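You operate a simulated robot arm through the tools that you are given. There is no shell and no other tool. Be economical: measure what you need, move in short steps, check, and stop when the job is done.

The job below is to be done with a simulated two-armed robot. You get a single attempt, and the scene is never put back.

## Task
Give the bag under the funnel one portion by the blue job card.
Fine: holder bar closed for the portion and opened again; then hang that card on the Done rail. Where these are worked on the way, their far stop is far enough and under half their travel is too little: holder bar.

Only the result counts: the job must be done as asked and must still hold three seconds after the hand-in. Knocking over, shifting, dropping, spilling or breaking anything else fails it.

## Robot
Two 7-joint arms with two-finger parallel grippers on one trunk, on a base that drives. Base frame: it is fixed to the floor where the robot stands at the start and does not move with it; the origin is under the middle of the robot, x ahead of it, y to its left, z up. Lengths are in m, angles in degrees, forces in N, time in s.
The left shoulder is at the start at [0.05, 0.161, 1.198], the right one opposite. Places, roughly: bar of the rail marked Done [0.8, 0.7, 1.4]; blue job card, green job card [0.75, 1.25, 1.25]; holder bar [0.5, -0.1, 1.1]; teal job card [0.75, 1, 1.25]. Payload 3.43 kg a hand.
The tool frame of a hand sits at the grasp point between the pads (the TCP): z along the fingers, y along the line on which they close. The tips reach 0.03 m beyond it. Largest opening 0.094 m; finger width 0.028, thickness 0.01; the body of the gripper, 0.05 by 0.096 m, starts 0.055 m behind the TCP.
Orientation is told as [roll, pitch, yaw] about the base's x, y, z axes, in that order, counted from this pose: with the fingers straight down and closing along the base's y, the tool's x points along the base's -x, its y along +y and its z along -z.

## Interface
- The arms move only by the tool drive_tool. It takes "left_motion", "right_motion" or both (then of equal length, played together; a hand with none holds still); each is one flat list of numbers, 7 for each row, row after row: the shift along the tool's x, y, z in m, then the turn, a rotation vector about the tool's x, y, z in degrees, then the opening in per cent of the stroke, from 0 (shut) to 100 (fully open). In form: [x, y, z, ax, ay, az, hand, x, y, z, ax, ay, az, hand, ...]. A call has 1 to 20 rows; each row shifts and turns the commanded pose from where the row before left it, along the tool's axes as they then stand. A row lasts 0.2 s, in which the tool goes at most 0.05 m and 8.6 degrees; a call with a longer step from one row to the next is refused whole, and so is a gripper value outside its range. Where a pose cannot be reached the arm comes as near as it can. A force on the tool above 90 N (or 10 N above the force at the start of the call, whichever is more), or a blocked arm, ends the call early, and 0.2 s more pass. The fingers move at their own pace (about 0.045 m/s each) and stop on an object; they squeeze with about 24 N. The grip force told is the motor's: it shows also when the fingers shut on nothing. Time passes only in rows, and 0.2 s behind the last, so rows that do not move let the fingers close. The reply holds the time, the measured pose of the TCP, the force on the tool along the base axes, the opening and the grip force, in the units named above and with some noise, with the torque about the TCP (base axes, N m) and any sound that the robot's microphone picked up.
- Cameras (640 x 400 px; columns grow to the right, rows downward): "scene" is now at [0.1251, -0.0089, 1.3312]; the picture's right is [-0.10, -1.00, 0.00], its down [-0.58, 0.06, -0.81] and it looks along [0.81, -0.08, -0.58] (base axes); focal length 248 px, centre (320, 200). "left" rides on the left gripper at [0.076, -0.014, -0.102] in its tool frame; the picture's right is [0.18, 0.98, 0.00], its down [-0.75, 0.14, -0.64] and it looks along [-0.63, 0.12, 0.77] (tool axes); focal length 243 px, centre (320, 200). "right" rides on the right gripper at [0.076, 0.014, -0.102] in its tool frame; the picture's right is [-0.18, 0.98, 0.00], its down [-0.75, -0.14, -0.64] and it looks along [-0.63, -0.12, 0.77] (tool axes); focal length 243 px, centre (320, 200). There is no depth. A picture from a camera that has moved, and an enlarged one, comes with that camera's place and axes in the base frame and with its lens. The place of the scene camera against the robot may be out by one fixed shift of up to 0.012 m in any direction.
- camera(camera): a new picture of that camera. It takes no simulated time.
- move_column(by): slides the trunk up (or, below 0, down) by that many m; the arms and the scene camera ride with it, the base frame stays. It gives what a move gives, with no picture.
- steer(legs): drives the robot by 1 to 6 legs, each [ahead, left, turn to the left] in m, m and degrees, along the robot's own axes; the way and the turn of a leg run together, so that a leg with both is an arc; at most 1.5 m and 180 degrees a leg. The arms and the cameras ride along, it lands a little off, and it stops where it bumps. It gives what a move gives.
- aim_head(pan, tilt): turns the head with the scene camera to pan (to the left, within 80 degrees either way) and tilt (down, from -29 to 69), counted from straight ahead of the robot. It gives what a move gives.
- zoom(camera, box): a new picture of the part [left, top, right, bottom] of that camera's present view, enlarged. It takes no simulated time.
- job_done(): hands the job in; it is judged then, once.

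Go step by step. Nothing tells you exact positions but the pictures and the camera data: compare them with the known pose of the tool, close in by small moves and look again before you grip or let go. The budget is 120 turns and 92 pictures, counting those below and the enlarged ones. Unless the task says otherwise, let go and move clear before handing in, and close with one line.

The tools are called after ">>>" by a JSON object that holds its "method" and its "body". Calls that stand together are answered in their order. drive_tool: Moves the arms, as the interface text tells. Its arguments: {"type":"object","properties":{"left_motion":{"type":"array","items":{"type":"number"}},"right_motion":{"type":"array","items":{"type":"number"}}},"required":[]} The other tools are called the same way: move_column (by) slides the trunk up or down; steer (legs) drives the base; aim_head (pan, tilt) turns the head that bears the scene camera; camera (camera) takes a picture; zoom (camera, box) takes an enlarged picture of a part of a camera's view; job_done () hands the job in.

At the start:

```text
clock: 0.0
left_position: [0.5281, 0.1728, 0.9995]
left_orientation: [-0.1, 0.0, 0.0]
left_contact_force: [0.7, 0.7, 0.3]
left_moment: [0.03, -0.02, -0.01]
left_grip_width: 0.0942
left_grasp_force: 0.1
right_position: [0.5151, -0.2349, 1.0004]
right_orientation: [0.0, 0.1, 0.0]
right_contact_force: [-0.4, -0.9, -0.4]
right_moment: [0.04, 0.03, 0.0]
right_grip_width: 0.0944
right_grasp_force: 0.1
trunk travel left (down, up): [-0.225, 0.042]
robot x, y, heading: [-0.0021, 0.0003, -0.0]
head pan, tilt: [-5.6, 35.7]
```

scene: 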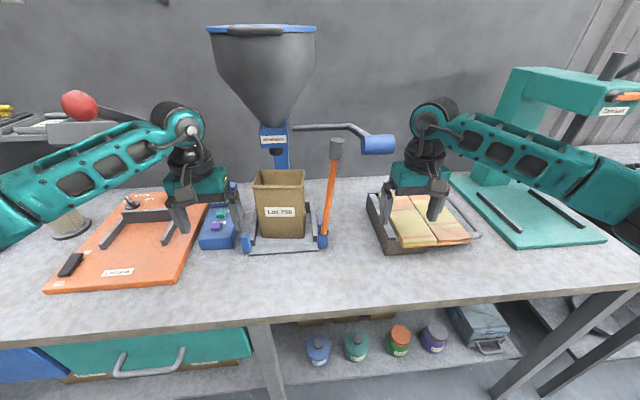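
right: 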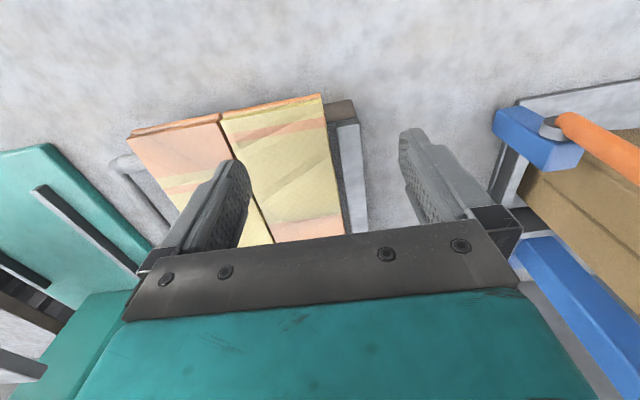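
left: 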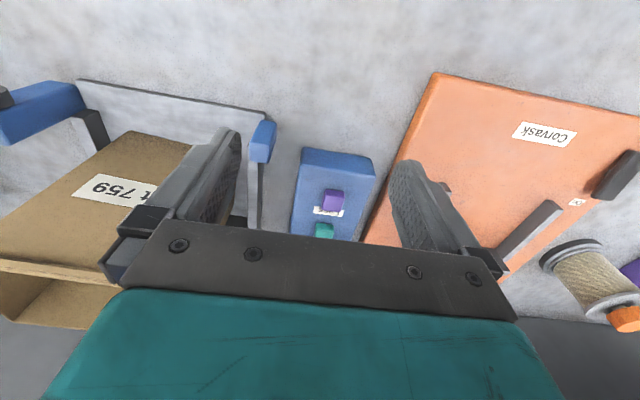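

I see a dispenser (funnel with a blue-handled lever), a bag in a holder with an orange bar, and other machines. First I look left for the job cards and rail, and zoom on the funnel.

>>> {"method": "zoom", "body": {"camera": "scene", "box": [190, 10, 430, 270]}}

>>> {"method": "aim_head", "body": {"pan": 55, "tilt": 5}}

>>> {"method": "camera", "body": {"camera": "scene"}}

```text
1.54 times, centred on (310, 140) of scene
camera zoom: at [0.1251, -0.0089, 1.3312], right [-0.1, -1.0, 0.0], down [-0.58, 0.06, -0.81], along [0.81, -0.08, -0.58], focal length 382 px, centre (335, 292)
```

zoom: 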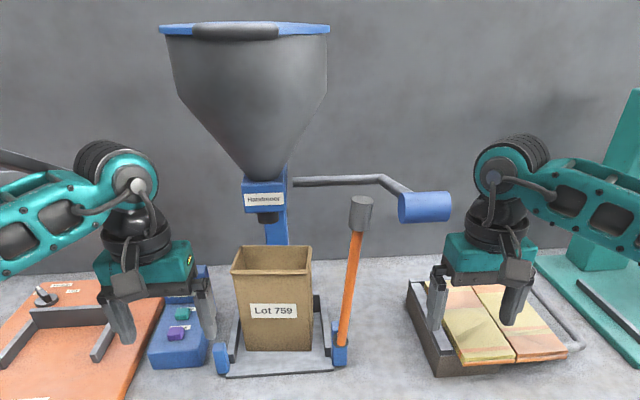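

```text
clock: 1.3
left_position: [0.5273, 0.1716, 1.0002]
left_orientation: [0.0, 0.0, -0.1]
left_contact_force: [0.2, 0.1, 0.0]
left_moment: [0.02, -0.03, -0.03]
left_grip_width: 0.0941
left_grasp_force: 0.1
right_position: [0.515, -0.234, 1.0]
right_orientation: [0.0, 0.0, 0.0]
right_contact_force: [0.2, 0.2, 0.4]
right_moment: [-0.02, -0.02, 0.0]
right_grip_width: 0.0943
right_grasp_force: 0.0
trunk travel left (down, up): [-0.225, 0.042]
robot x, y, heading: [-0.0036, 0.0012, 0.0]
head pan, tilt: [55.0, 5.0]
```

```text
87 pictures are left
camera scene: at [0.0907, 0.0749, 1.3804], right [0.82, -0.57, 0.0], down [-0.05, -0.07, -1.0], along [0.57, 0.82, -0.09], focal length 248 px, centre (320, 200)
```

scene: 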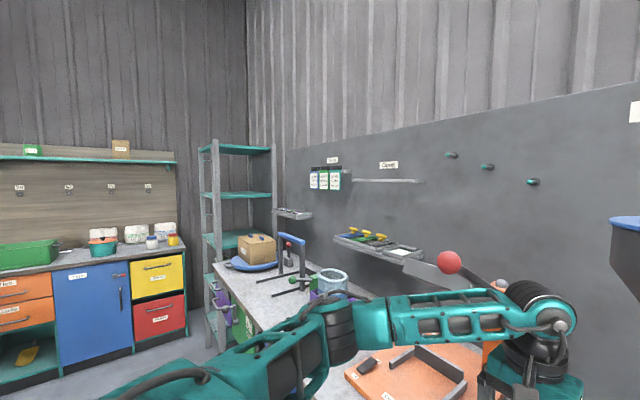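

>>> {"method": "zoom", "body": {"camera": "scene", "box": [290, 145, 440, 239]}}

>>> {"method": "aim_head", "body": {"pan": -5.6, "tilt": 15}}

>>> {"method": "camera", "body": {"camera": "scene"}}

```text
4.26 times, centred on (365, 192) of scene
camera zoom: at [0.0907, 0.0749, 1.3804], right [0.82, -0.57, 0.0], down [-0.05, -0.07, -1.0], along [0.57, 0.82, -0.09], focal length 1057 px, centre (128, 234)
```

zoom: 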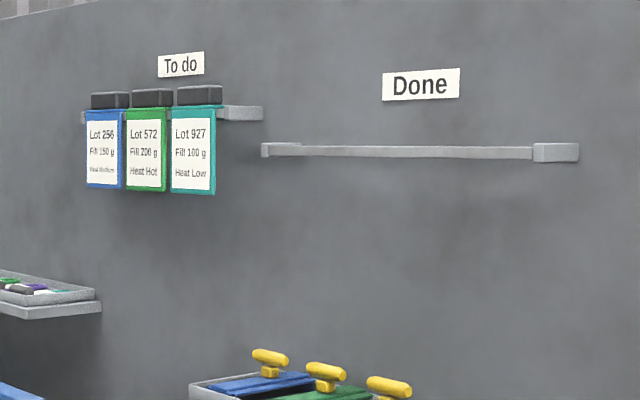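

```text
clock: 2.6
left_position: [0.5281, 0.1727, 0.9999]
left_orientation: [0.0, 0.0, 0.0]
left_contact_force: [-0.2, -0.1, 0.0]
left_moment: [-0.02, 0.01, 0.01]
left_grip_width: 0.094
left_grasp_force: 0.2
right_position: [0.5136, -0.2345, 0.9993]
right_orientation: [0.1, 0.0, 0.0]
right_contact_force: [0.3, -0.1, -0.2]
right_moment: [0.0, -0.01, -0.01]
right_grip_width: 0.0939
right_grasp_force: 0.0
trunk travel left (down, up): [-0.225, 0.042]
robot x, y, heading: [-0.0011, -0.0023, -0.1]
head pan, tilt: [-5.6, 15.0]
```

```text
85 pictures are left
camera scene: at [0.1309, -0.0093, 1.3643], right [-0.1, -1.0, 0.0], down [-0.26, 0.03, -0.97], along [0.96, -0.09, -0.26], focal length 248 px, centre (320, 200)
```

scene: 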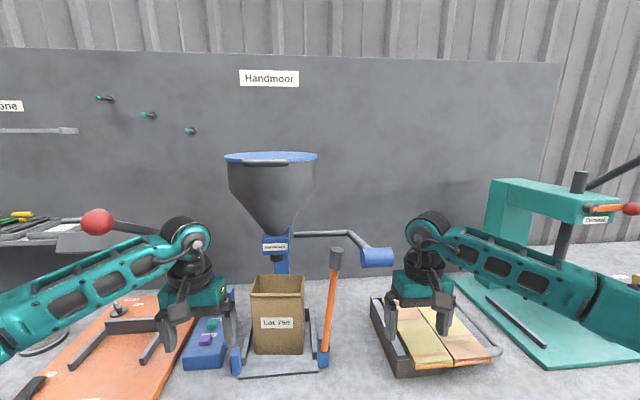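

>>> {"method": "zoom", "body": {"camera": "left", "box": [220, 130, 420, 255]}}

>>> {"method": "zoom", "body": {"camera": "scene", "box": [180, 220, 420, 380]}}

>>> {"method": "zoom", "body": {"camera": "right", "box": [440, 80, 640, 205]}}

```text
3.20 times, centred on (320, 192) of left
camera zoom: at [0.4497, 0.1576, 1.1028], right [-0.18, 0.98, 0.0], down [0.75, 0.14, 0.64], along [0.63, 0.12, -0.77], focal length 776 px, centre (320, 224)
```

zoom: 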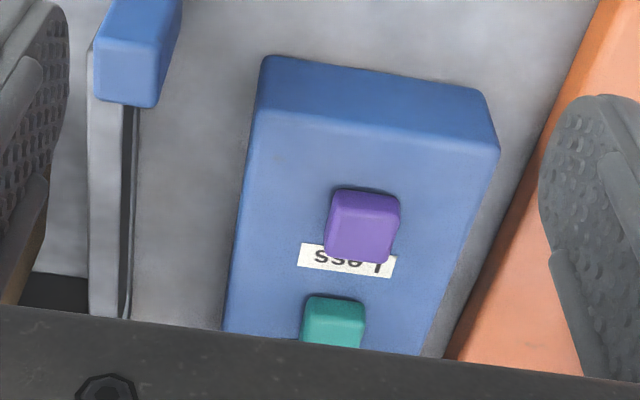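

```text
2.50 times, centred on (300, 300) of scene
camera zoom: at [0.1309, -0.0093, 1.3643], right [-0.1, -1.0, 0.0], down [-0.26, 0.03, -0.97], along [0.96, -0.09, -0.26], focal length 621 px, centre (370, -50)
```

zoom: 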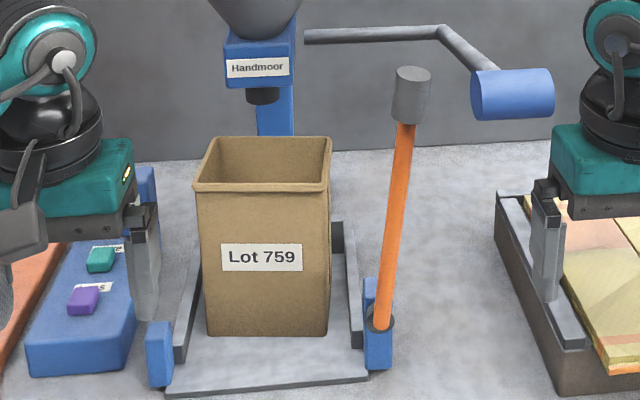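

```text
3.20 times, centred on (540, 142) of right
camera zoom: at [0.4381, -0.2196, 1.1031], right [0.18, 0.98, 0.0], down [0.75, -0.14, 0.64], along [0.63, -0.12, -0.77], focal length 776 px, centre (-384, 384)
```

zoom: 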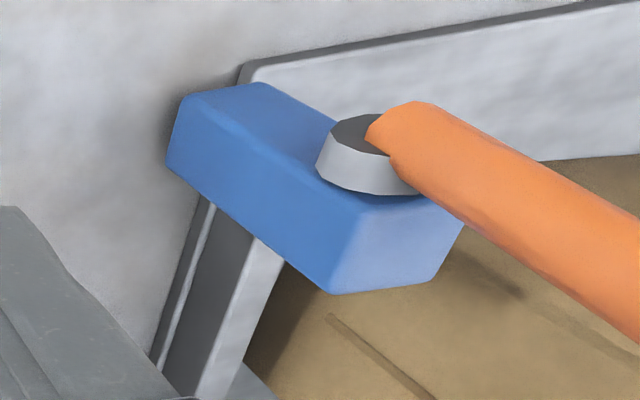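

>>> {"method": "aim_head", "body": {"pan": 10, "tilt": 40}}

>>> {"method": "drive_tool", "body": {"left_motion": [0.04, 0.03, 0, 0, 0, 0, 100, 0.04, 0.03, 0, 0, 0, 0, 100, 0.04, 0.03, 0, 0, 0, 0, 100]}}

>>> {"method": "zoom", "body": {"camera": "scene", "box": [260, 50, 480, 250]}}

>>> {"method": "camera", "body": {"camera": "left"}}

```text
clock: 3.5
left_position: [0.5269, 0.173, 1.0006]
left_orientation: [0.1, 0.0, 0.0]
left_contact_force: [0.7, 0.1, 0.5]
left_moment: [0.0, -0.01, 0.04]
left_grip_width: 0.094
left_grasp_force: 0.0
right_position: [0.5142, -0.235, 1.0001]
right_orientation: [0.0, 0.0, 0.0]
right_contact_force: [-0.3, 0.0, -0.3]
right_moment: [-0.03, -0.01, 0.01]
right_grip_width: 0.0937
right_grasp_force: 0.1
trunk travel left (down, up): [-0.225, 0.042]
robot x, y, heading: [0.0013, 0.0009, 0.3]
head pan, tilt: [10.0, 40.0]
```

```text
clock: 4.3
left_position: [0.4054, 0.2651, 1.0007]
left_orientation: [0.0, -0.1, 0.0]
left_contact_force: [-0.9, -0.1, 0.7]
left_moment: [0.01, 0.02, -0.02]
left_grip_width: 0.0942
left_grasp_force: 0.0
right_position: [0.5135, -0.2341, 1.0016]
right_orientation: [0.0, 0.1, 0.0]
right_contact_force: [0.1, 0.2, 0.0]
right_moment: [-0.02, -0.01, 0.0]
right_grip_width: 0.0938
right_grasp_force: 0.0
trunk travel left (down, up): [-0.225, 0.042]
robot x, y, heading: [-0.003, 0.0013, 0.1]
head pan, tilt: [10.0, 40.0]
```

```text
2.00 times, centred on (370, 150) of scene
camera zoom: at [0.1209, 0.015, 1.3249], right [0.17, -0.98, 0.0], down [-0.63, -0.11, -0.77], along [0.76, 0.13, -0.64], focal length 497 px, centre (220, 300)
```

zoom: 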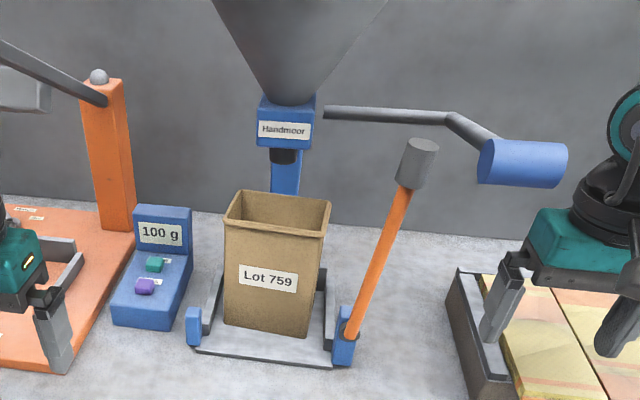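

```text
80 pictures are left
camera left: at [0.3283, 0.2494, 1.1033], right [-0.18, 0.98, 0.0], down [0.75, 0.14, 0.64], along [0.63, 0.12, -0.77], focal length 243 px, centre (320, 200)
```

left: 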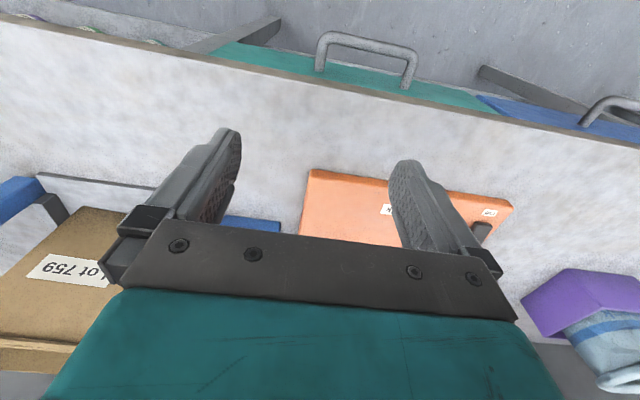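

>>> {"method": "zoom", "body": {"camera": "scene", "box": [310, 145, 370, 220]}}

```text
5.33 times, centred on (340, 182) of scene
camera zoom: at [0.1209, 0.015, 1.3249], right [0.17, -0.98, 0.0], down [-0.63, -0.11, -0.77], along [0.76, 0.13, -0.64], focal length 1325 px, centre (213, 293)
```

zoom: 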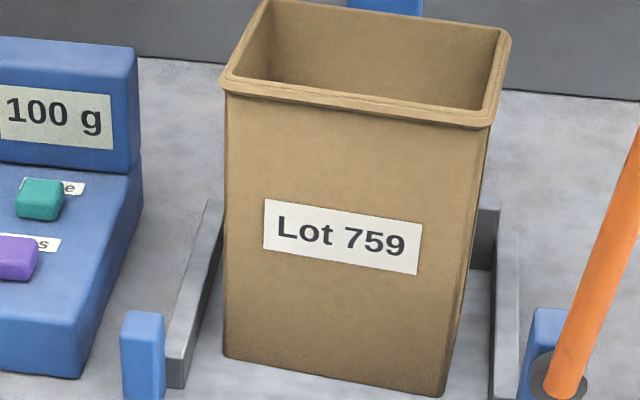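

The dose display reads 100 g; the blue card says 150 g. The teal button is "More", near [0.69, 0.21, 0.88]. I bring the left hand, closed, above it to look closer.

>>> {"method": "drive_tool", "body": {"left_motion": [0, 0, -0.045, 0, 0, 0, 0, -0.045, -0.012, -0.015, 0, 0, 0, 0, -0.045, -0.012, 0, 0, 0, 0, 0, -0.045, -0.012, 0, 0, 0, 0, 0, -0.045, -0.012, 0, 0, 0, 0, 0, -0.02, -0.007, 0, 0, 0, 0, 0, 0, 0, 0, 0, 0, 0, 0]}}

>>> {"method": "camera", "body": {"camera": "left"}}

>>> {"method": "camera", "body": {"camera": "scene"}}

```text
clock: 5.9
left_position: [0.5973, 0.1992, 1.0734]
left_orientation: [0.4, -1.3, -0.7]
left_contact_force: [0.5, -0.3, -0.2]
left_moment: [0.05, 0.01, 0.03]
left_grip_width: 0.0001
left_grasp_force: 24.4
right_position: [0.5041, -0.2386, 1.0059]
right_orientation: [0.4, -0.8, -0.1]
right_contact_force: [-1.0, 0.1, 0.1]
right_moment: [-0.01, 0.01, 0.02]
right_grip_width: 0.094
right_grasp_force: 0.1
trunk travel left (down, up): [-0.225, 0.042]
robot x, y, heading: [-0.0016, -0.0007, 0.0]
head pan, tilt: [10.0, 40.0]
```

```text
78 pictures are left
camera left: at [0.5169, 0.1847, 1.1742], right [-0.17, 0.98, 0.0], down [0.74, 0.13, 0.66], along [0.65, 0.12, -0.75], focal length 243 px, centre (320, 200)
```

left: 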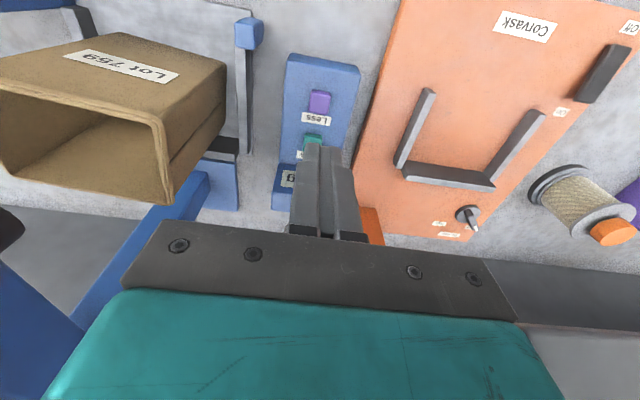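

```text
77 pictures are left
camera scene: at [0.1067, 0.0079, 1.3266], right [0.17, -0.98, 0.0], down [-0.62, -0.11, -0.78], along [0.76, 0.14, -0.63], focal length 248 px, centre (320, 200)
```

scene: 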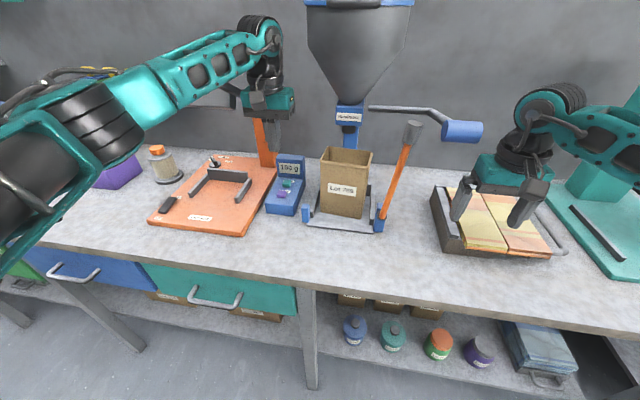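

>>> {"method": "drive_tool", "body": {"left_motion": [-0.03, 0.001, 0.03, 0, 0, 0, 0, -0.025, 0.001, 0.03, 0, 0, 0, 0, 0, 0, 0.03, 0, 0, 0, 0, 0, 0, 0, 0, 0, 0, 0, 0, 0, 0, 0, 0, 0, 0]}}

>>> {"method": "camera", "body": {"camera": "left"}}

>>> {"method": "zoom", "body": {"camera": "scene", "box": [220, 100, 380, 230]}}

```text
clock: 7.1
left_position: [0.6483, 0.2078, 0.9775]
left_orientation: [-0.1, 0.0, -0.1]
left_contact_force: [-0.6, -0.3, 0.4]
left_moment: [0.01, 0.05, 0.01]
left_grip_width: 0.0
left_grasp_force: 23.2
left hand out of reach, approached as far as the arm can: row 2
right_position: [0.5141, -0.2338, 0.9998]
right_orientation: [0.0, 0.0, 0.1]
right_contact_force: [1.8, 0.7, 0.4]
right_moment: [-0.03, -0.02, -0.02]
right_grip_width: 0.0938
right_grasp_force: 0.1
trunk travel left (down, up): [-0.225, 0.042]
robot x, y, heading: [-0.0017, 0.0001, 0.3]
head pan, tilt: [10.0, 40.0]
```

```text
76 pictures are left
camera left: at [0.5708, 0.1932, 1.0802], right [-0.18, 0.98, 0.0], down [0.75, 0.14, 0.64], along [0.63, 0.12, -0.77], focal length 243 px, centre (320, 200)
```

left: 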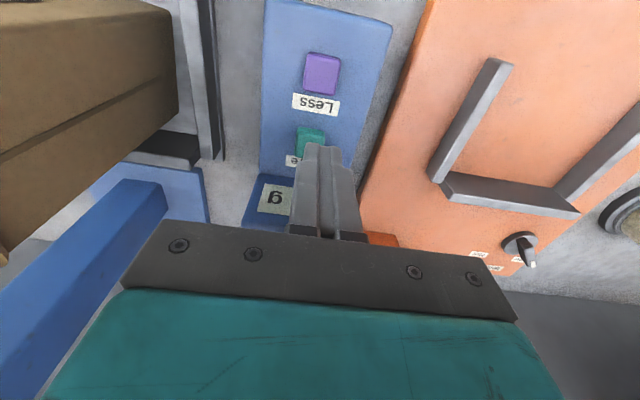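

```text
3.08 times, centred on (300, 165) of scene
camera zoom: at [0.122, 0.0145, 1.3246], right [0.17, -0.98, 0.0], down [-0.63, -0.11, -0.77], along [0.75, 0.13, -0.64], focal length 764 px, centre (382, 308)
```

zoom: 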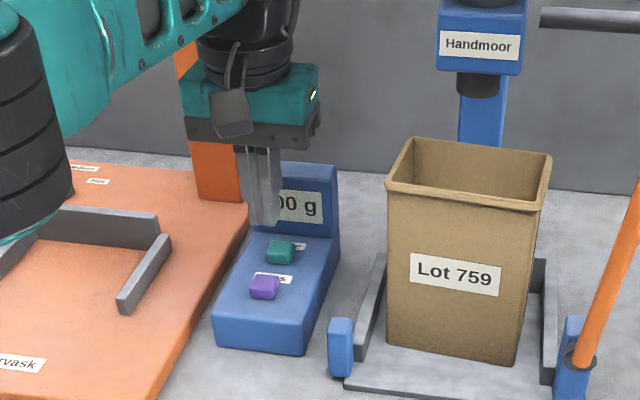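

>>> {"method": "drive_tool", "body": {"left_motion": [-0.003, -0.006, 0.015, 0, 0, 0, 0, 0, 0, 0.013, 0, 0, 0, 0]}}

>>> {"method": "camera", "body": {"camera": "left"}}

```text
clock: 7.7
left_position: [0.64, 0.195, 0.9553]
left_orientation: [0.0, -0.1, -0.1]
left_contact_force: [0.2, -0.7, -0.2]
left_moment: [0.02, -0.04, -0.03]
left_grip_width: 0.0001
left_grasp_force: 23.9
left hand out of reach, approached as far as the arm can: row 1
right_position: [0.514, -0.2351, 0.9991]
right_orientation: [-0.1, 0.1, 0.0]
right_contact_force: [-0.2, 0.1, -0.7]
right_moment: [0.01, 0.01, -0.02]
right_grip_width: 0.0939
right_grasp_force: 0.2
trunk travel left (down, up): [-0.225, 0.042]
robot x, y, heading: [-0.0032, -0.0003, 0.1]
head pan, tilt: [10.0, 40.0]
```

```text
74 pictures are left
camera left: at [0.5626, 0.1818, 1.0576], right [-0.18, 0.98, 0.0], down [0.75, 0.14, 0.64], along [0.63, 0.12, -0.77], focal length 243 px, centre (320, 200)
```

left: 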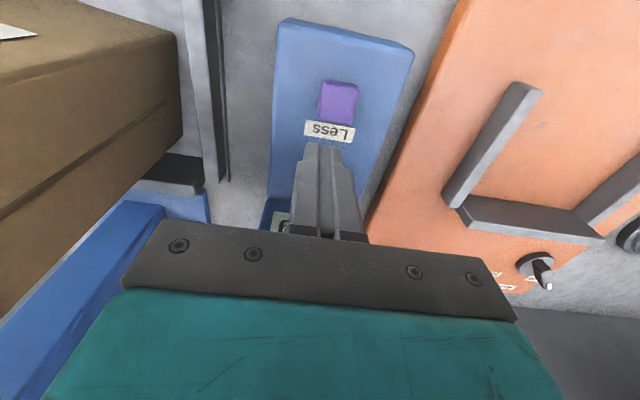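

The left hand is at its reach limit. I raise it, pull the right hand back a bit, and drive 0.09 m ahead.

>>> {"method": "drive_tool", "body": {"left_motion": [0.04, 0, -0.03, 0, 0, 0, 0, 0.04, 0, -0.03, 0, 0, 0, 0, 0.02, 0, -0.02, 0, 0, 0, 0, 0, 0, 0, 0, 0, 0, 0], "right_motion": [0.04, -0.02, 0, 0, 0, 0, 100, 0.04, -0.02, 0, 0, 0, 0, 100, 0.04, -0.02, 0, 0, 0, 0, 100, 0, 0, 0, 0, 0, 0, 100]}}

>>> {"method": "steer", "body": {"legs": [[0.09, 0, 0]]}}

>>> {"method": "aim_head", "body": {"pan": 0, "tilt": 35}}

>>> {"method": "camera", "body": {"camera": "scene"}}

>>> {"method": "camera", "body": {"camera": "right"}}

>>> {"method": "camera", "body": {"camera": "left"}}

```text
clock: 8.7
left_position: [0.5397, 0.1979, 1.035]
left_orientation: [0.1, 0.0, 0.1]
left_contact_force: [-0.8, 0.2, -0.3]
left_moment: [0.0, -0.01, 0.03]
left_grip_width: 0.0
left_grasp_force: 23.8
right_position: [0.394, -0.2934, 1.0009]
right_orientation: [0.1, 0.0, 0.0]
right_contact_force: [0.1, 0.4, 0.4]
right_moment: [0.02, 0.0, 0.0]
right_grip_width: 0.0941
right_grasp_force: 0.0
trunk travel left (down, up): [-0.225, 0.042]
robot x, y, heading: [-0.002, 0.0007, -0.2]
head pan, tilt: [10.0, 40.0]
```

```text
clock: 9.5
left_position: [0.5466, 0.1937, 1.0372]
left_orientation: [0.0, -0.3, -0.7]
left_contact_force: [0.3, -0.4, 0.1]
left_moment: [0.0, -0.03, 0.0]
left_grip_width: 0.0
left_grasp_force: 24.0
right_position: [0.4044, -0.2939, 1.0028]
right_orientation: [0.1, -0.3, 0.2]
right_contact_force: [-0.9, 0.0, 0.8]
right_moment: [0.02, -0.01, -0.02]
right_grip_width: 0.0941
right_grasp_force: 0.1
trunk travel left (down, up): [-0.225, 0.042]
robot x, y, heading: [0.0151, -0.0032, 0.2]
head pan, tilt: [10.0, 40.0]
stopped in leg 1: the robot was blocked; the commanded pose is now the measured one
```

```text
clock: 10.2
left_position: [0.5463, 0.1927, 1.0372]
left_orientation: [0.2, -0.3, -0.6]
left_contact_force: [-0.6, 0.5, -0.3]
left_moment: [-0.01, 0.01, 0.03]
left_grip_width: 0.0
left_grasp_force: 23.2
right_position: [0.4045, -0.2957, 1.0021]
right_orientation: [0.1, -0.3, 0.0]
right_contact_force: [1.1, 0.2, 0.7]
right_moment: [-0.01, 0.02, -0.03]
right_grip_width: 0.0937
right_grasp_force: 0.2
trunk travel left (down, up): [-0.225, 0.042]
robot x, y, heading: [0.016, -0.0017, 0.0]
head pan, tilt: [0.0, 35.0]
```

```text
73 pictures are left
camera scene: at [0.1346, -0.002, 1.3331], right [0.0, -1.0, 0.0], down [-0.57, 0.0, -0.82], along [0.82, 0.0, -0.57], focal length 248 px, centre (320, 200)
```

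scene: 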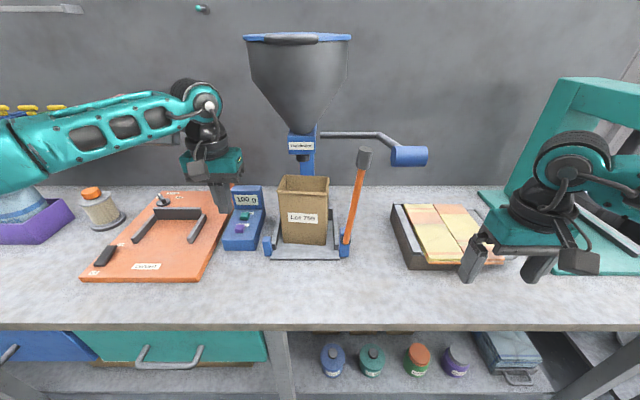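

```text
72 pictures are left
camera right: at [0.328, -0.2804, 1.1054], right [0.18, 0.98, 0.0], down [0.75, -0.14, 0.65], along [0.64, -0.12, -0.76], focal length 243 px, centre (320, 200)
```

right: 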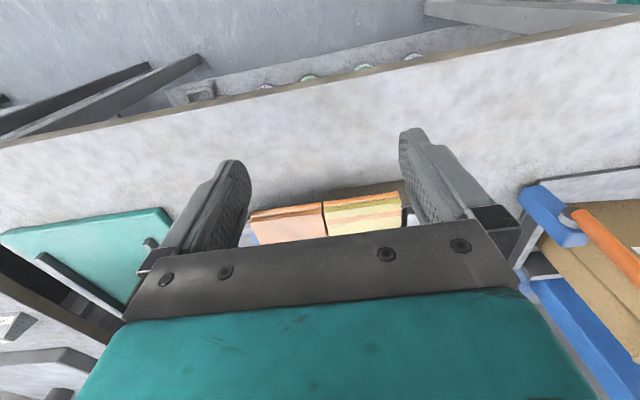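

```text
71 pictures are left
camera left: at [0.4691, 0.1798, 1.1399], right [-0.17, 0.98, 0.0], down [0.75, 0.13, 0.65], along [0.64, 0.11, -0.76], focal length 243 px, centre (320, 200)
```

left: 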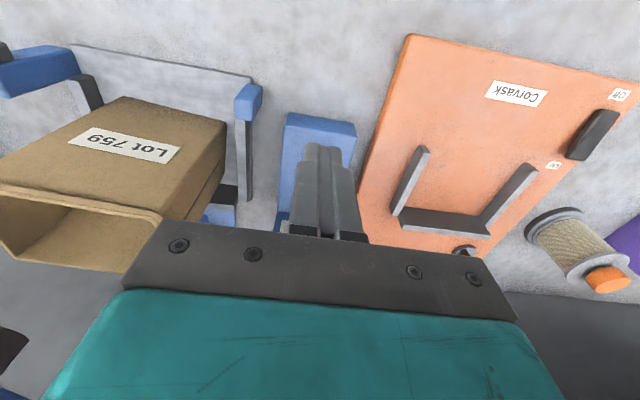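

The bench blocks the base, so I lower the trunk instead, after raising both hands.

>>> {"method": "drive_tool", "body": {"left_motion": [0, 0, -0.04, 0, 0, 0, 0, 0, 0, -0.04, 0, 0, 0, 0, 0, 0, -0.04, 0, 0, 0, 0], "right_motion": [0, 0, -0.045, 0, 0, 0, 100, 0, 0, -0.045, 0, 0, 0, 100, 0, 0, -0.045, 0, 0, 0, 100]}}

>>> {"method": "move_column", "body": {"by": -0.13}}

>>> {"method": "drive_tool", "body": {"left_motion": [-0.04, 0.003, 0, 0, 0, 0, 0, -0.04, 0.003, -0.01, 0, 0, 0, 0, -0.027, 0.003, -0.015, 0, 0, 0, 0, 0, 0, 0, 0, 0, 0, 0]}}

>>> {"method": "camera", "body": {"camera": "left"}}

```text
clock: 11.0
left_position: [0.5516, 0.1962, 1.1544]
left_orientation: [0.1, 0.1, -0.5]
left_contact_force: [0.2, 0.2, 0.8]
left_moment: [-0.01, -0.01, -0.02]
left_grip_width: 0.0
left_grasp_force: 24.1
right_position: [0.4085, -0.2943, 1.1367]
right_orientation: [-0.1, 0.1, 0.1]
right_contact_force: [0.0, -1.0, 0.3]
right_moment: [0.02, 0.01, 0.0]
right_grip_width: 0.0941
right_grasp_force: 0.1
trunk travel left (down, up): [-0.225, 0.042]
robot x, y, heading: [0.0167, 0.001, 0.1]
head pan, tilt: [0.0, 35.0]
```

```text
clock: 12.6
left_position: [0.5383, 0.1939, 1.0404]
left_orientation: [0.0, -1.6, -0.7]
left_contact_force: [1.1, -1.0, -0.2]
left_moment: [0.01, 0.02, 0.0]
left_grip_width: 0.0001
left_grasp_force: 23.9
right_position: [0.3967, -0.2945, 1.0116]
right_orientation: [0.0, -0.9, 0.2]
right_contact_force: [-0.3, -0.1, 0.4]
right_moment: [-0.01, 0.03, -0.02]
right_grip_width: 0.094
right_grasp_force: 0.1
trunk travel left (down, up): [-0.095, 0.172]
robot x, y, heading: [0.0116, 0.0002, -0.0]
head pan, tilt: [0.0, 35.0]
```

```text
clock: 13.6
left_position: [0.6407, 0.2015, 1.0392]
left_orientation: [0.2, 0.1, -0.6]
left_contact_force: [0.2, -0.4, -0.2]
left_moment: [0.01, -0.02, -0.02]
left_grip_width: 0.0
left_grasp_force: 23.9
left hand out of reach, approached as far as the arm can: row 3
right_position: [0.4093, -0.295, 1.0075]
right_orientation: [0.0, 0.0, 0.1]
right_contact_force: [-0.1, -0.4, 0.0]
right_moment: [0.0, -0.01, 0.0]
right_grip_width: 0.094
right_grasp_force: 0.1
trunk travel left (down, up): [-0.095, 0.172]
robot x, y, heading: [0.0122, 0.0017, 0.0]
head pan, tilt: [0.0, 35.0]
```

```text
70 pictures are left
camera left: at [0.5627, 0.1872, 1.1412], right [-0.17, 0.98, 0.0], down [0.76, 0.13, 0.64], along [0.63, 0.11, -0.77], focal length 243 px, centre (320, 200)
```

left: 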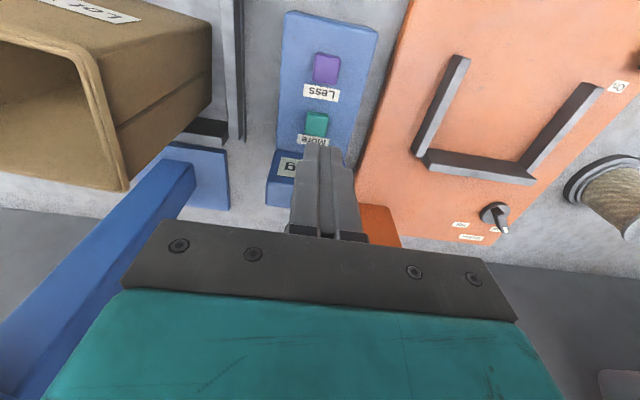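

>>> {"method": "drive_tool", "body": {"left_motion": [0, 0, 0.04, 0, 0, 0, 0, -0.01, 0, 0.035, 0, 0, 0, 0, -0.01, 0, 0.01, 0, 0, 0, 0, 0, 0, 0, 0, 0, 0, 0]}}

>>> {"method": "camera", "body": {"camera": "left"}}

>>> {"method": "aim_head", "body": {"pan": 15, "tilt": 30}}

>>> {"method": "zoom", "body": {"camera": "scene", "box": [260, 120, 420, 250]}}

```text
clock: 14.6
left_position: [0.6587, 0.2032, 0.9519]
left_orientation: [0.1, 0.1, -0.5]
left_contact_force: [0.5, 0.1, -0.8]
left_moment: [0.01, 0.01, -0.01]
left_grip_width: 0.0002
left_grasp_force: 23.9
right_position: [0.409, -0.2926, 1.0068]
right_orientation: [0.0, 0.0, 0.1]
right_contact_force: [-0.8, 0.2, -0.2]
right_moment: [0.0, 0.0, 0.02]
right_grip_width: 0.0939
right_grasp_force: 0.2
trunk travel left (down, up): [-0.095, 0.172]
robot x, y, heading: [0.0147, -0.0001, -0.1]
head pan, tilt: [0.0, 35.0]
```

```text
69 pictures are left
camera left: at [0.5809, 0.1893, 1.0544], right [-0.18, 0.98, 0.0], down [0.76, 0.13, 0.64], along [0.63, 0.11, -0.77], focal length 243 px, centre (320, 200)
```

left: 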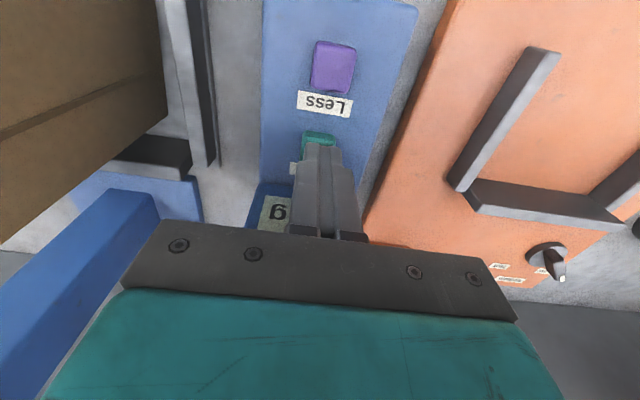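

```text
clock: 15.4
left_position: [0.6575, 0.204, 0.9508]
left_orientation: [0.1, 0.0, -0.6]
left_contact_force: [0.1, 0.4, -0.2]
left_moment: [-0.02, 0.0, 0.01]
left_grip_width: 0.0
left_grasp_force: 24.0
right_position: [0.4086, -0.2926, 1.0063]
right_orientation: [0.0, 0.1, 0.1]
right_contact_force: [0.7, 0.1, -1.1]
right_moment: [0.03, -0.02, 0.0]
right_grip_width: 0.0939
right_grasp_force: 0.2
trunk travel left (down, up): [-0.095, 0.172]
robot x, y, heading: [0.0153, 0.0009, 0.1]
head pan, tilt: [15.0, 30.0]
```

```text
3.08 times, centred on (340, 185) of scene
camera zoom: at [0.1405, 0.0231, 1.2101], right [0.26, -0.97, 0.0], down [-0.48, -0.13, -0.87], along [0.84, 0.23, -0.5], focal length 764 px, centre (258, 246)
```

zoom: 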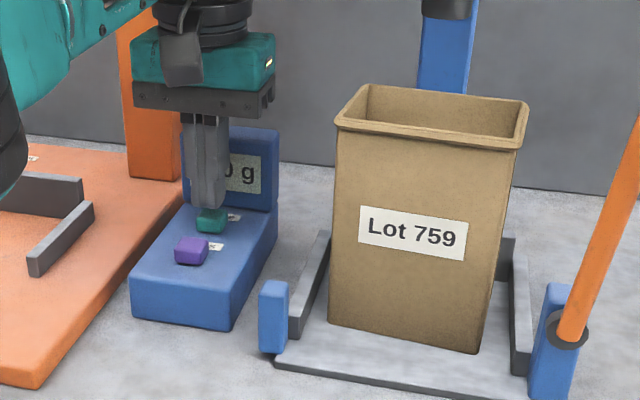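

The fingertip stands over "More". I press down in small steps.

>>> {"method": "drive_tool", "body": {"left_motion": [0, -0.002, 0.012, 0, 0, 0, 0, 0, 0, 0.008, 0, 0, 0, 0]}}

>>> {"method": "zoom", "body": {"camera": "scene", "box": [260, 120, 420, 250]}}

```text
clock: 16.0
left_position: [0.6591, 0.2007, 0.9344]
left_orientation: [0.1, -0.1, -0.5]
left_contact_force: [0.5, 2.1, 8.3]
left_moment: [0.05, 0.02, -0.06]
left_grip_width: 0.0
left_grasp_force: 23.9
right_position: [0.4076, -0.2941, 1.0078]
right_orientation: [0.0, 0.0, 0.1]
right_contact_force: [0.1, -0.3, 0.7]
right_moment: [0.0, -0.01, 0.0]
right_grip_width: 0.094
right_grasp_force: 0.0
trunk travel left (down, up): [-0.095, 0.172]
robot x, y, heading: [0.0157, 0.0017, 0.2]
head pan, tilt: [15.0, 30.0]
heard: click
```

```text
3.08 times, centred on (340, 185) of scene
camera zoom: at [0.1396, 0.0232, 1.2104], right [0.26, -0.97, 0.0], down [-0.48, -0.13, -0.87], along [0.84, 0.23, -0.5], focal length 764 px, centre (258, 246)
```

zoom: 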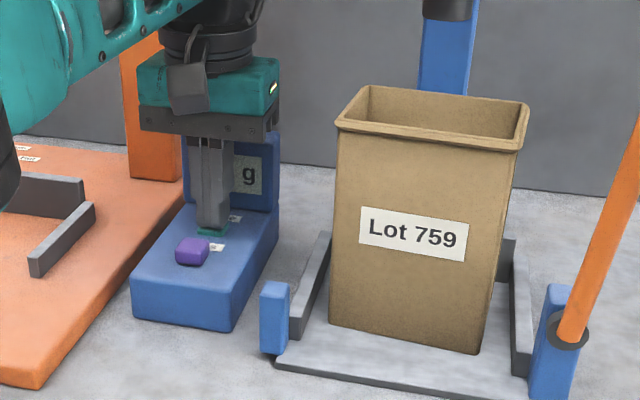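

Clicked. I lift and retract to read the display.

>>> {"method": "drive_tool", "body": {"left_motion": [0, 0, -0.02, 0, 0, 0, 0, 0.01, 0.04, -0.02, 0, 0, 0, 0, 0, 0, 0, 0, 0, 0, 0]}}

>>> {"method": "zoom", "body": {"camera": "scene", "box": [260, 120, 420, 250]}}

```text
clock: 16.8
left_position: [0.6492, 0.2409, 0.9727]
left_orientation: [0.1, 0.2, -0.7]
left_contact_force: [1.0, 0.2, 0.3]
left_moment: [-0.02, 0.02, 0.01]
left_grip_width: 0.0
left_grasp_force: 24.5
right_position: [0.4092, -0.2936, 1.0063]
right_orientation: [0.0, -0.1, 0.2]
right_contact_force: [-0.2, -0.1, 0.4]
right_moment: [-0.01, 0.0, 0.01]
right_grip_width: 0.0939
right_grasp_force: 0.0
trunk travel left (down, up): [-0.095, 0.172]
robot x, y, heading: [0.0147, -0.0017, -0.2]
head pan, tilt: [15.0, 30.0]
```

```text
3.08 times, centred on (340, 185) of scene
camera zoom: at [0.1405, 0.0232, 1.21], right [0.26, -0.97, 0.0], down [-0.48, -0.13, -0.87], along [0.84, 0.23, -0.5], focal length 764 px, centre (258, 246)
```

zoom: 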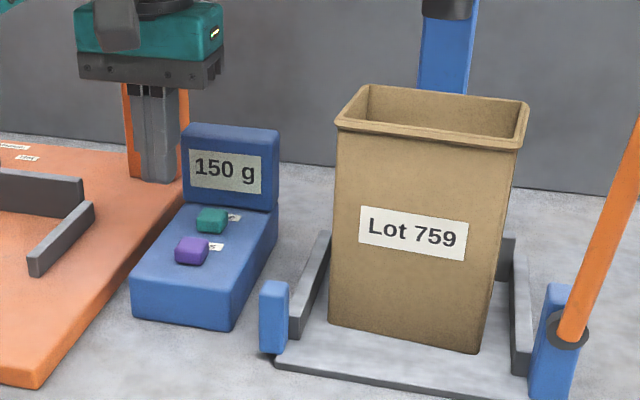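

Display now reads 150 g. Next the holder bar: pivot about [0.55, -0.06, 0.935], knob about [0.55, -0.083, 1.14]. I bring the left hand back and up, yaw it 90° so it closes along x, and look.

>>> {"method": "drive_tool", "body": {"left_motion": [0.03, 0, -0.04, 0, 0, 0, 30, 0.03, 0, -0.04, 0, 0, 0, 60, 0.03, 0, -0.04, 0, 0, 0, 100, 0.03, 0, -0.04, 0, 0, 0, 100, 0.02, -0.02, -0.04, 0, 0, 0, 100, 0, -0.03, -0.02, 0, 0, 8, 100, 0, -0.03, 0, 0, 0, 8, 100, 0, -0.03, 0, 0, 0, 8, 100, 0, -0.03, 0, 0, 0, 8, 100, 0, 0, 0, 0, 0, 8, 100, 0, 0, 0, 0, 0, 8, 100, 0, 0, 0, 0, 0, 8, 100, 0, 0, 0, 0, 0, 8, 100, 0, 0, 0, 0, 0, 8, 100, 0, 0, 0, 0, 0, 8, 100, 0, 0, 0, 0, 0, 8, 100, 0, 0, 0, 0, 0, 2, 100, 0, 0, 0, 0, 0, 0, 100]}}

>>> {"method": "camera", "body": {"camera": "left"}}

>>> {"method": "aim_head", "body": {"pan": 0, "tilt": 15}}

>>> {"method": "camera", "body": {"camera": "scene"}}

```text
clock: 17.8
left_position: [0.5429, 0.2172, 1.0192]
left_orientation: [1.9, 13.1, -3.1]
left_contact_force: [-0.1, -0.1, 0.7]
left_moment: [0.0, 0.01, -0.03]
left_grip_width: 0.0847
left_grasp_force: 0.0
right_position: [0.4091, -0.2984, 1.0069]
right_orientation: [0.1, 0.2, -0.5]
right_contact_force: [-0.1, -0.4, 0.0]
right_moment: [0.01, 0.04, 0.0]
right_grip_width: 0.094
right_grasp_force: 0.1
trunk travel left (down, up): [-0.095, 0.172]
robot x, y, heading: [0.016, -0.0034, -0.4]
head pan, tilt: [15.0, 30.0]
stopped in row 5 (left hand): the arm was blocked; the commanded pose is now the measured one
```

```text
65 pictures are left
camera left: at [0.4885, 0.2019, 1.1364], right [-0.12, 0.99, 0.07], down [0.88, 0.07, 0.46], along [0.45, 0.12, -0.89], focal length 243 px, centre (320, 200)
```

left: 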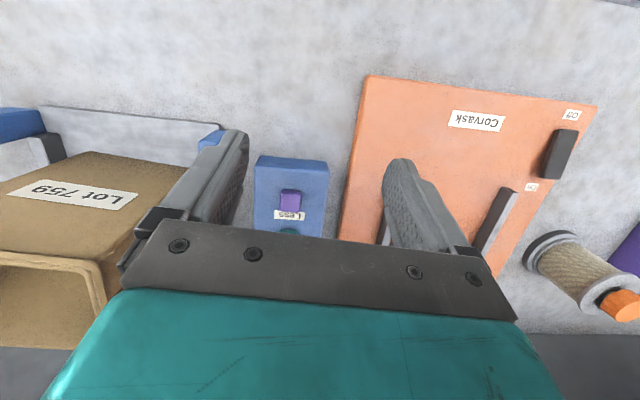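

```text
clock: 18.6
left_position: [0.5422, 0.2167, 1.0195]
left_orientation: [1.6, 13.0, -2.9]
left_contact_force: [0.2, 0.3, -0.4]
left_moment: [-0.02, 0.01, 0.02]
left_grip_width: 0.0941
left_grasp_force: 0.0
right_position: [0.4094, -0.3004, 1.0042]
right_orientation: [0.4, 0.1, -0.3]
right_contact_force: [0.5, 0.1, -0.6]
right_moment: [0.01, 0.02, -0.01]
right_grip_width: 0.0939
right_grasp_force: 0.0
trunk travel left (down, up): [-0.095, 0.172]
robot x, y, heading: [0.0166, 0.0015, -0.3]
head pan, tilt: [0.0, 15.0]
```

```text
64 pictures are left
camera scene: at [0.1509, -0.0058, 1.2336], right [0.0, -1.0, 0.0], down [-0.26, 0.0, -0.96], along [0.96, 0.0, -0.26], focal length 248 px, centre (320, 200)
```

scene: 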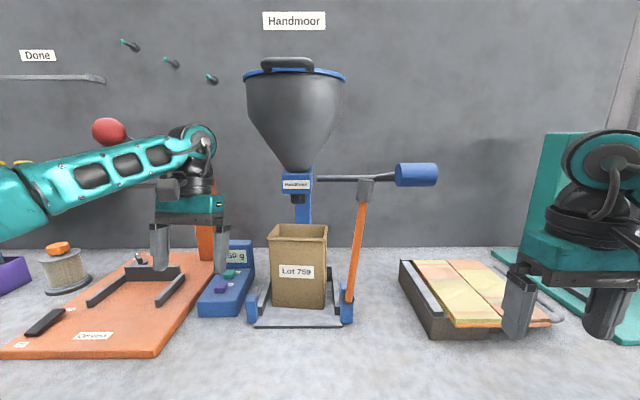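

The arm was blocked on rising; the red-ball lever of the Corvask press may be touching my forearm. Let me look closely.

>>> {"method": "zoom", "body": {"camera": "scene", "box": [60, 90, 260, 290]}}

>>> {"method": "aim_head", "body": {"pan": 45, "tilt": 10}}

>>> {"method": "camera", "body": {"camera": "scene"}}

```text
2.00 times, centred on (160, 190) of scene
camera zoom: at [0.1509, -0.0058, 1.2336], right [0.0, -1.0, 0.0], down [-0.26, 0.0, -0.96], along [0.96, 0.0, -0.26], focal length 497 px, centre (640, 220)
```

zoom: 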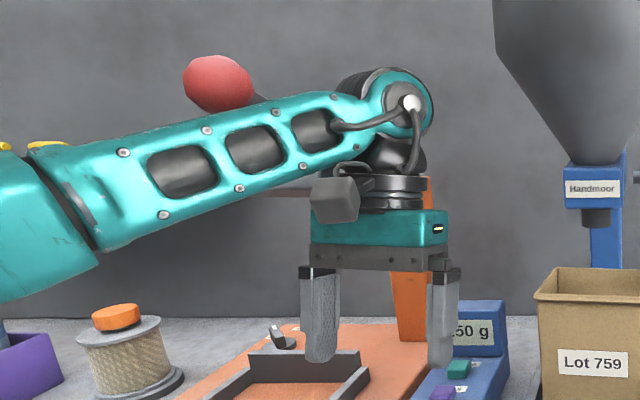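

```text
clock: 19.7
left_position: [0.5419, 0.217, 1.0197]
left_orientation: [1.7, 12.9, -2.9]
left_contact_force: [1.2, 0.3, 0.2]
left_moment: [-0.06, -0.01, -0.02]
left_grip_width: 0.0938
left_grasp_force: 0.1
right_position: [0.4103, -0.2994, 1.0032]
right_orientation: [0.2, 0.2, -0.3]
right_contact_force: [0.2, 0.6, 0.3]
right_moment: [-0.01, -0.03, 0.02]
right_grip_width: 0.0938
right_grasp_force: 0.1
trunk travel left (down, up): [-0.095, 0.172]
robot x, y, heading: [0.0128, -0.0057, -0.0]
head pan, tilt: [45.0, 10.0]
```

```text
62 pictures are left
camera scene: at [0.1235, 0.06, 1.2422], right [0.7, -0.71, 0.0], down [-0.13, -0.12, -0.98], along [0.7, 0.69, -0.17], focal length 248 px, centre (320, 200)
```

scene: 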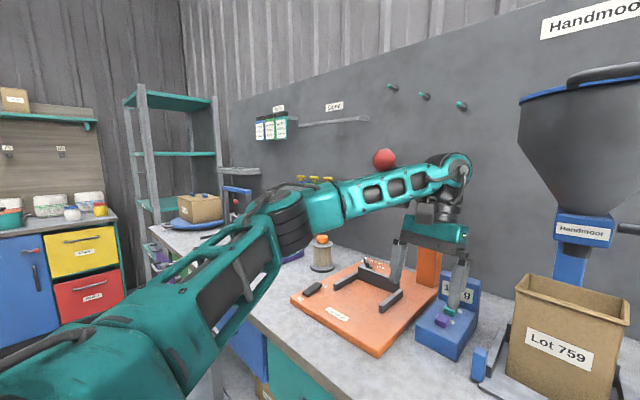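

The ball is where it was at the start ([0.51, 0.29, 1.24]): the lever was only touched. I leave rightwards and back, straightening the hand, then rise clear of the lever.

>>> {"method": "drive_tool", "body": {"left_motion": [0.02, -0.02, 0.006, 0, 0, 0, 100, 0.03, -0.025, 0.006, 0, -6.5, 0, 100, 0.03, -0.025, 0.004, 0, -6.4, 0, 100, 0.02, -0.02, 0, 0, 0, 0, 100, 0, 0, 0, 0, 0, 0, 100]}}

>>> {"method": "camera", "body": {"camera": "scene"}}

```text
clock: 20.9
left_position: [0.4354, 0.1387, 1.022]
left_orientation: [1.1, -0.9, -2.6]
left_contact_force: [0.4, -0.5, 0.1]
left_moment: [0.02, 0.0, -0.01]
left_grip_width: 0.094
left_grasp_force: 0.1
right_position: [0.4078, -0.2968, 1.0058]
right_orientation: [0.0, 0.0, -0.2]
right_contact_force: [0.5, -0.2, 0.4]
right_moment: [0.0, -0.01, 0.03]
right_grip_width: 0.0943
right_grasp_force: 0.0
trunk travel left (down, up): [-0.095, 0.172]
robot x, y, heading: [0.0193, -0.0036, -0.1]
head pan, tilt: [45.0, 10.0]
```

```text
61 pictures are left
camera scene: at [0.1207, 0.0638, 1.2424], right [0.7, -0.71, 0.0], down [-0.12, -0.12, -0.98], along [0.7, 0.69, -0.17], focal length 248 px, centre (320, 200)
```

scene: 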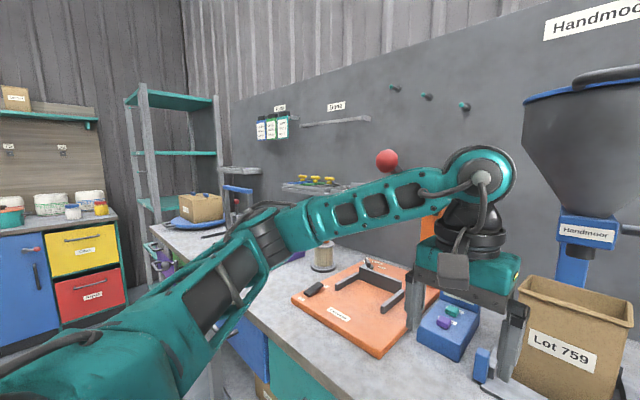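

>>> {"method": "drive_tool", "body": {"left_motion": [0, -0.02, -0.045, 0, 0, 0, 100, 0, -0.02, -0.045, 0, 0, 0, 100, 0, -0.02, -0.045, 0, 0, 0, 100, 0, -0.02, -0.045, 0, 0, 0, 100, 0, -0.02, -0.03, 0, 0, 8.5, 100, 0, 0, 0, 0, 0, 8.5, 100, 0, 0, 0, 0, 0, 8.5, 100, 0, 0, 0, 0, 0, 8.5, 100, 0, 0, 0, 0, 0, 8.5, 100, 0, 0, 0, 0, 0, 8.5, 100, 0, 0, 0, 0, 0, 8.5, 100, 0, 0, 0, 0, 0, 8.5, 100, 0, 0, 0, 0, 0, 8.5, 100, 0, 0, 0, 0, 0, 8.5, 100, 0, 0, 0, 0, 0, 2.5, 100, 0, 0, 0, 0, 0, 0, 100]}}

>>> {"method": "camera", "body": {"camera": "left"}}

>>> {"method": "aim_head", "body": {"pan": 0, "tilt": 10}}

>>> {"method": "camera", "body": {"camera": "scene"}}

```text
clock: 24.3
left_position: [0.3147, 0.0121, 1.1515]
left_orientation: [1.0, 1.0, -90.1]
left_contact_force: [-0.3, 0.4, -0.6]
left_moment: [0.02, -0.03, 0.03]
left_grip_width: 0.0942
left_grasp_force: 0.1
left hand out of reach, approached as far as the arm can: row 10, 11, 12, 13, 14, 15
right_position: [0.409, -0.2973, 1.0062]
right_orientation: [0.0, 0.1, -0.2]
right_contact_force: [0.3, 1.1, 0.3]
right_moment: [0.01, 0.03, 0.01]
right_grip_width: 0.094
right_grasp_force: 0.0
trunk travel left (down, up): [-0.095, 0.172]
robot x, y, heading: [0.0173, -0.0001, -0.4]
head pan, tilt: [45.0, 10.0]
```

```text
60 pictures are left
camera left: at [0.2973, 0.0856, 1.2553], right [0.98, 0.18, 0.02], down [0.13, -0.77, 0.63], along [0.13, -0.62, -0.78], focal length 243 px, centre (320, 200)
```

left: 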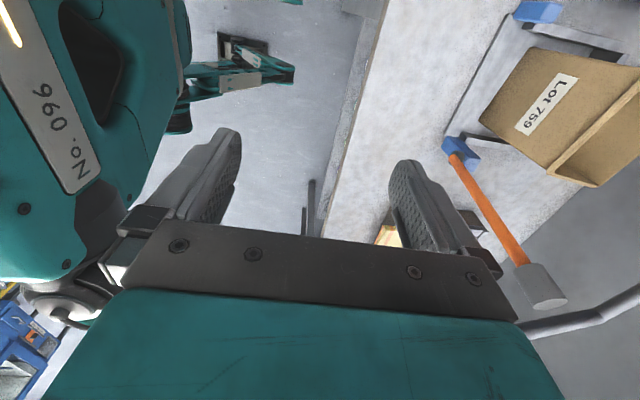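

```text
clock: 25.4
left_position: [0.3147, 0.0111, 1.1513]
left_orientation: [1.1, 1.0, -90.0]
left_contact_force: [-0.7, -0.7, 0.5]
left_moment: [0.02, 0.0, 0.0]
left_grip_width: 0.0942
left_grasp_force: 0.1
right_position: [0.4077, -0.2965, 1.0054]
right_orientation: [0.0, 0.0, -0.3]
right_contact_force: [0.3, -0.4, -0.4]
right_moment: [0.02, 0.01, -0.03]
right_grip_width: 0.0941
right_grasp_force: 0.0
trunk travel left (down, up): [-0.095, 0.172]
robot x, y, heading: [0.0195, -0.0026, -0.3]
head pan, tilt: [0.0, 10.0]
```

```text
59 pictures are left
camera scene: at [0.1476, -0.002, 1.2424], right [0.0, -1.0, 0.0], down [-0.17, 0.0, -0.98], along [0.98, 0.0, -0.17], focal length 248 px, centre (320, 200)
```

scene: 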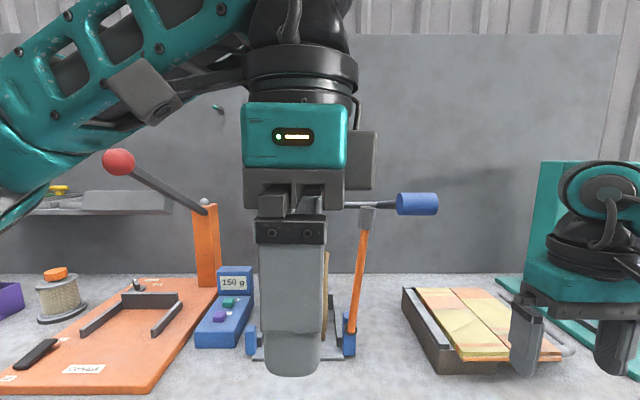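

The knob is at about [0.547, -0.086, 1.135], with the dispensing handle close to it. A yawed top grip would be tight, so I'll push the bar over with a closed finger from the front; first I undo the yaw.

>>> {"method": "drive_tool", "body": {"left_motion": [0, 0, 0, 0, 0, -8.5, 0, 0, 0, 0, 0, 0, -8.5, 0, 0, 0, 0, 0, 0, -8.5, 0, 0, 0, 0, 0, 0, -8.5, 0, 0, 0, 0, 0, 0, -8.5, 0, 0, 0, 0, 0, 0, -8.5, 0, 0, 0, 0, 0, 0, -8.5, 0, 0, 0, 0, 0, 0, -8.5, 0, 0, 0, 0, 0, 0, -8.5, 0, 0, 0, 0, 0, 0, -8.5, 0, 0, 0, 0, 0, 0, -5, 0, 0, 0, 0, 0, 0, 0, 0]}}

>>> {"method": "camera", "body": {"camera": "right"}}

```text
clock: 28.0
left_position: [0.3156, 0.0112, 1.1514]
left_orientation: [1.1, -1.0, -0.1]
left_contact_force: [0.5, 0.4, 0.8]
left_moment: [0.04, -0.03, -0.02]
left_grip_width: 0.0
left_grasp_force: 23.5
right_position: [0.4072, -0.2973, 1.0067]
right_orientation: [0.1, 0.0, -0.2]
right_contact_force: [-0.4, 0.3, 0.9]
right_moment: [0.0, 0.0, -0.01]
right_grip_width: 0.0938
right_grasp_force: 0.0
trunk travel left (down, up): [-0.095, 0.172]
robot x, y, heading: [0.0155, 0.0008, -0.4]
head pan, tilt: [0.0, 10.0]
```

```text
58 pictures are left
camera right: at [0.3318, -0.2822, 1.1094], right [0.19, 0.98, 0.0], down [0.75, -0.14, 0.64], along [0.63, -0.12, -0.77], focal length 243 px, centre (320, 200)
```

right: 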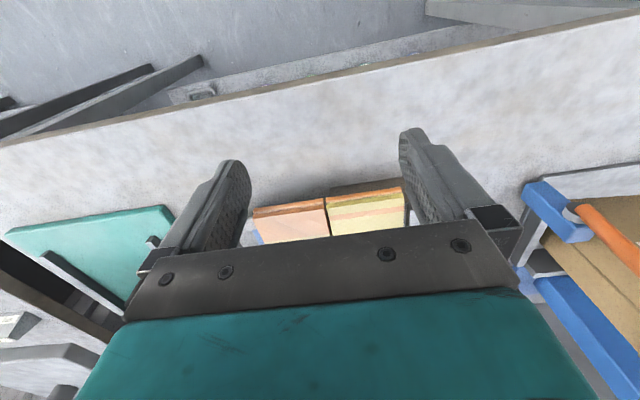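

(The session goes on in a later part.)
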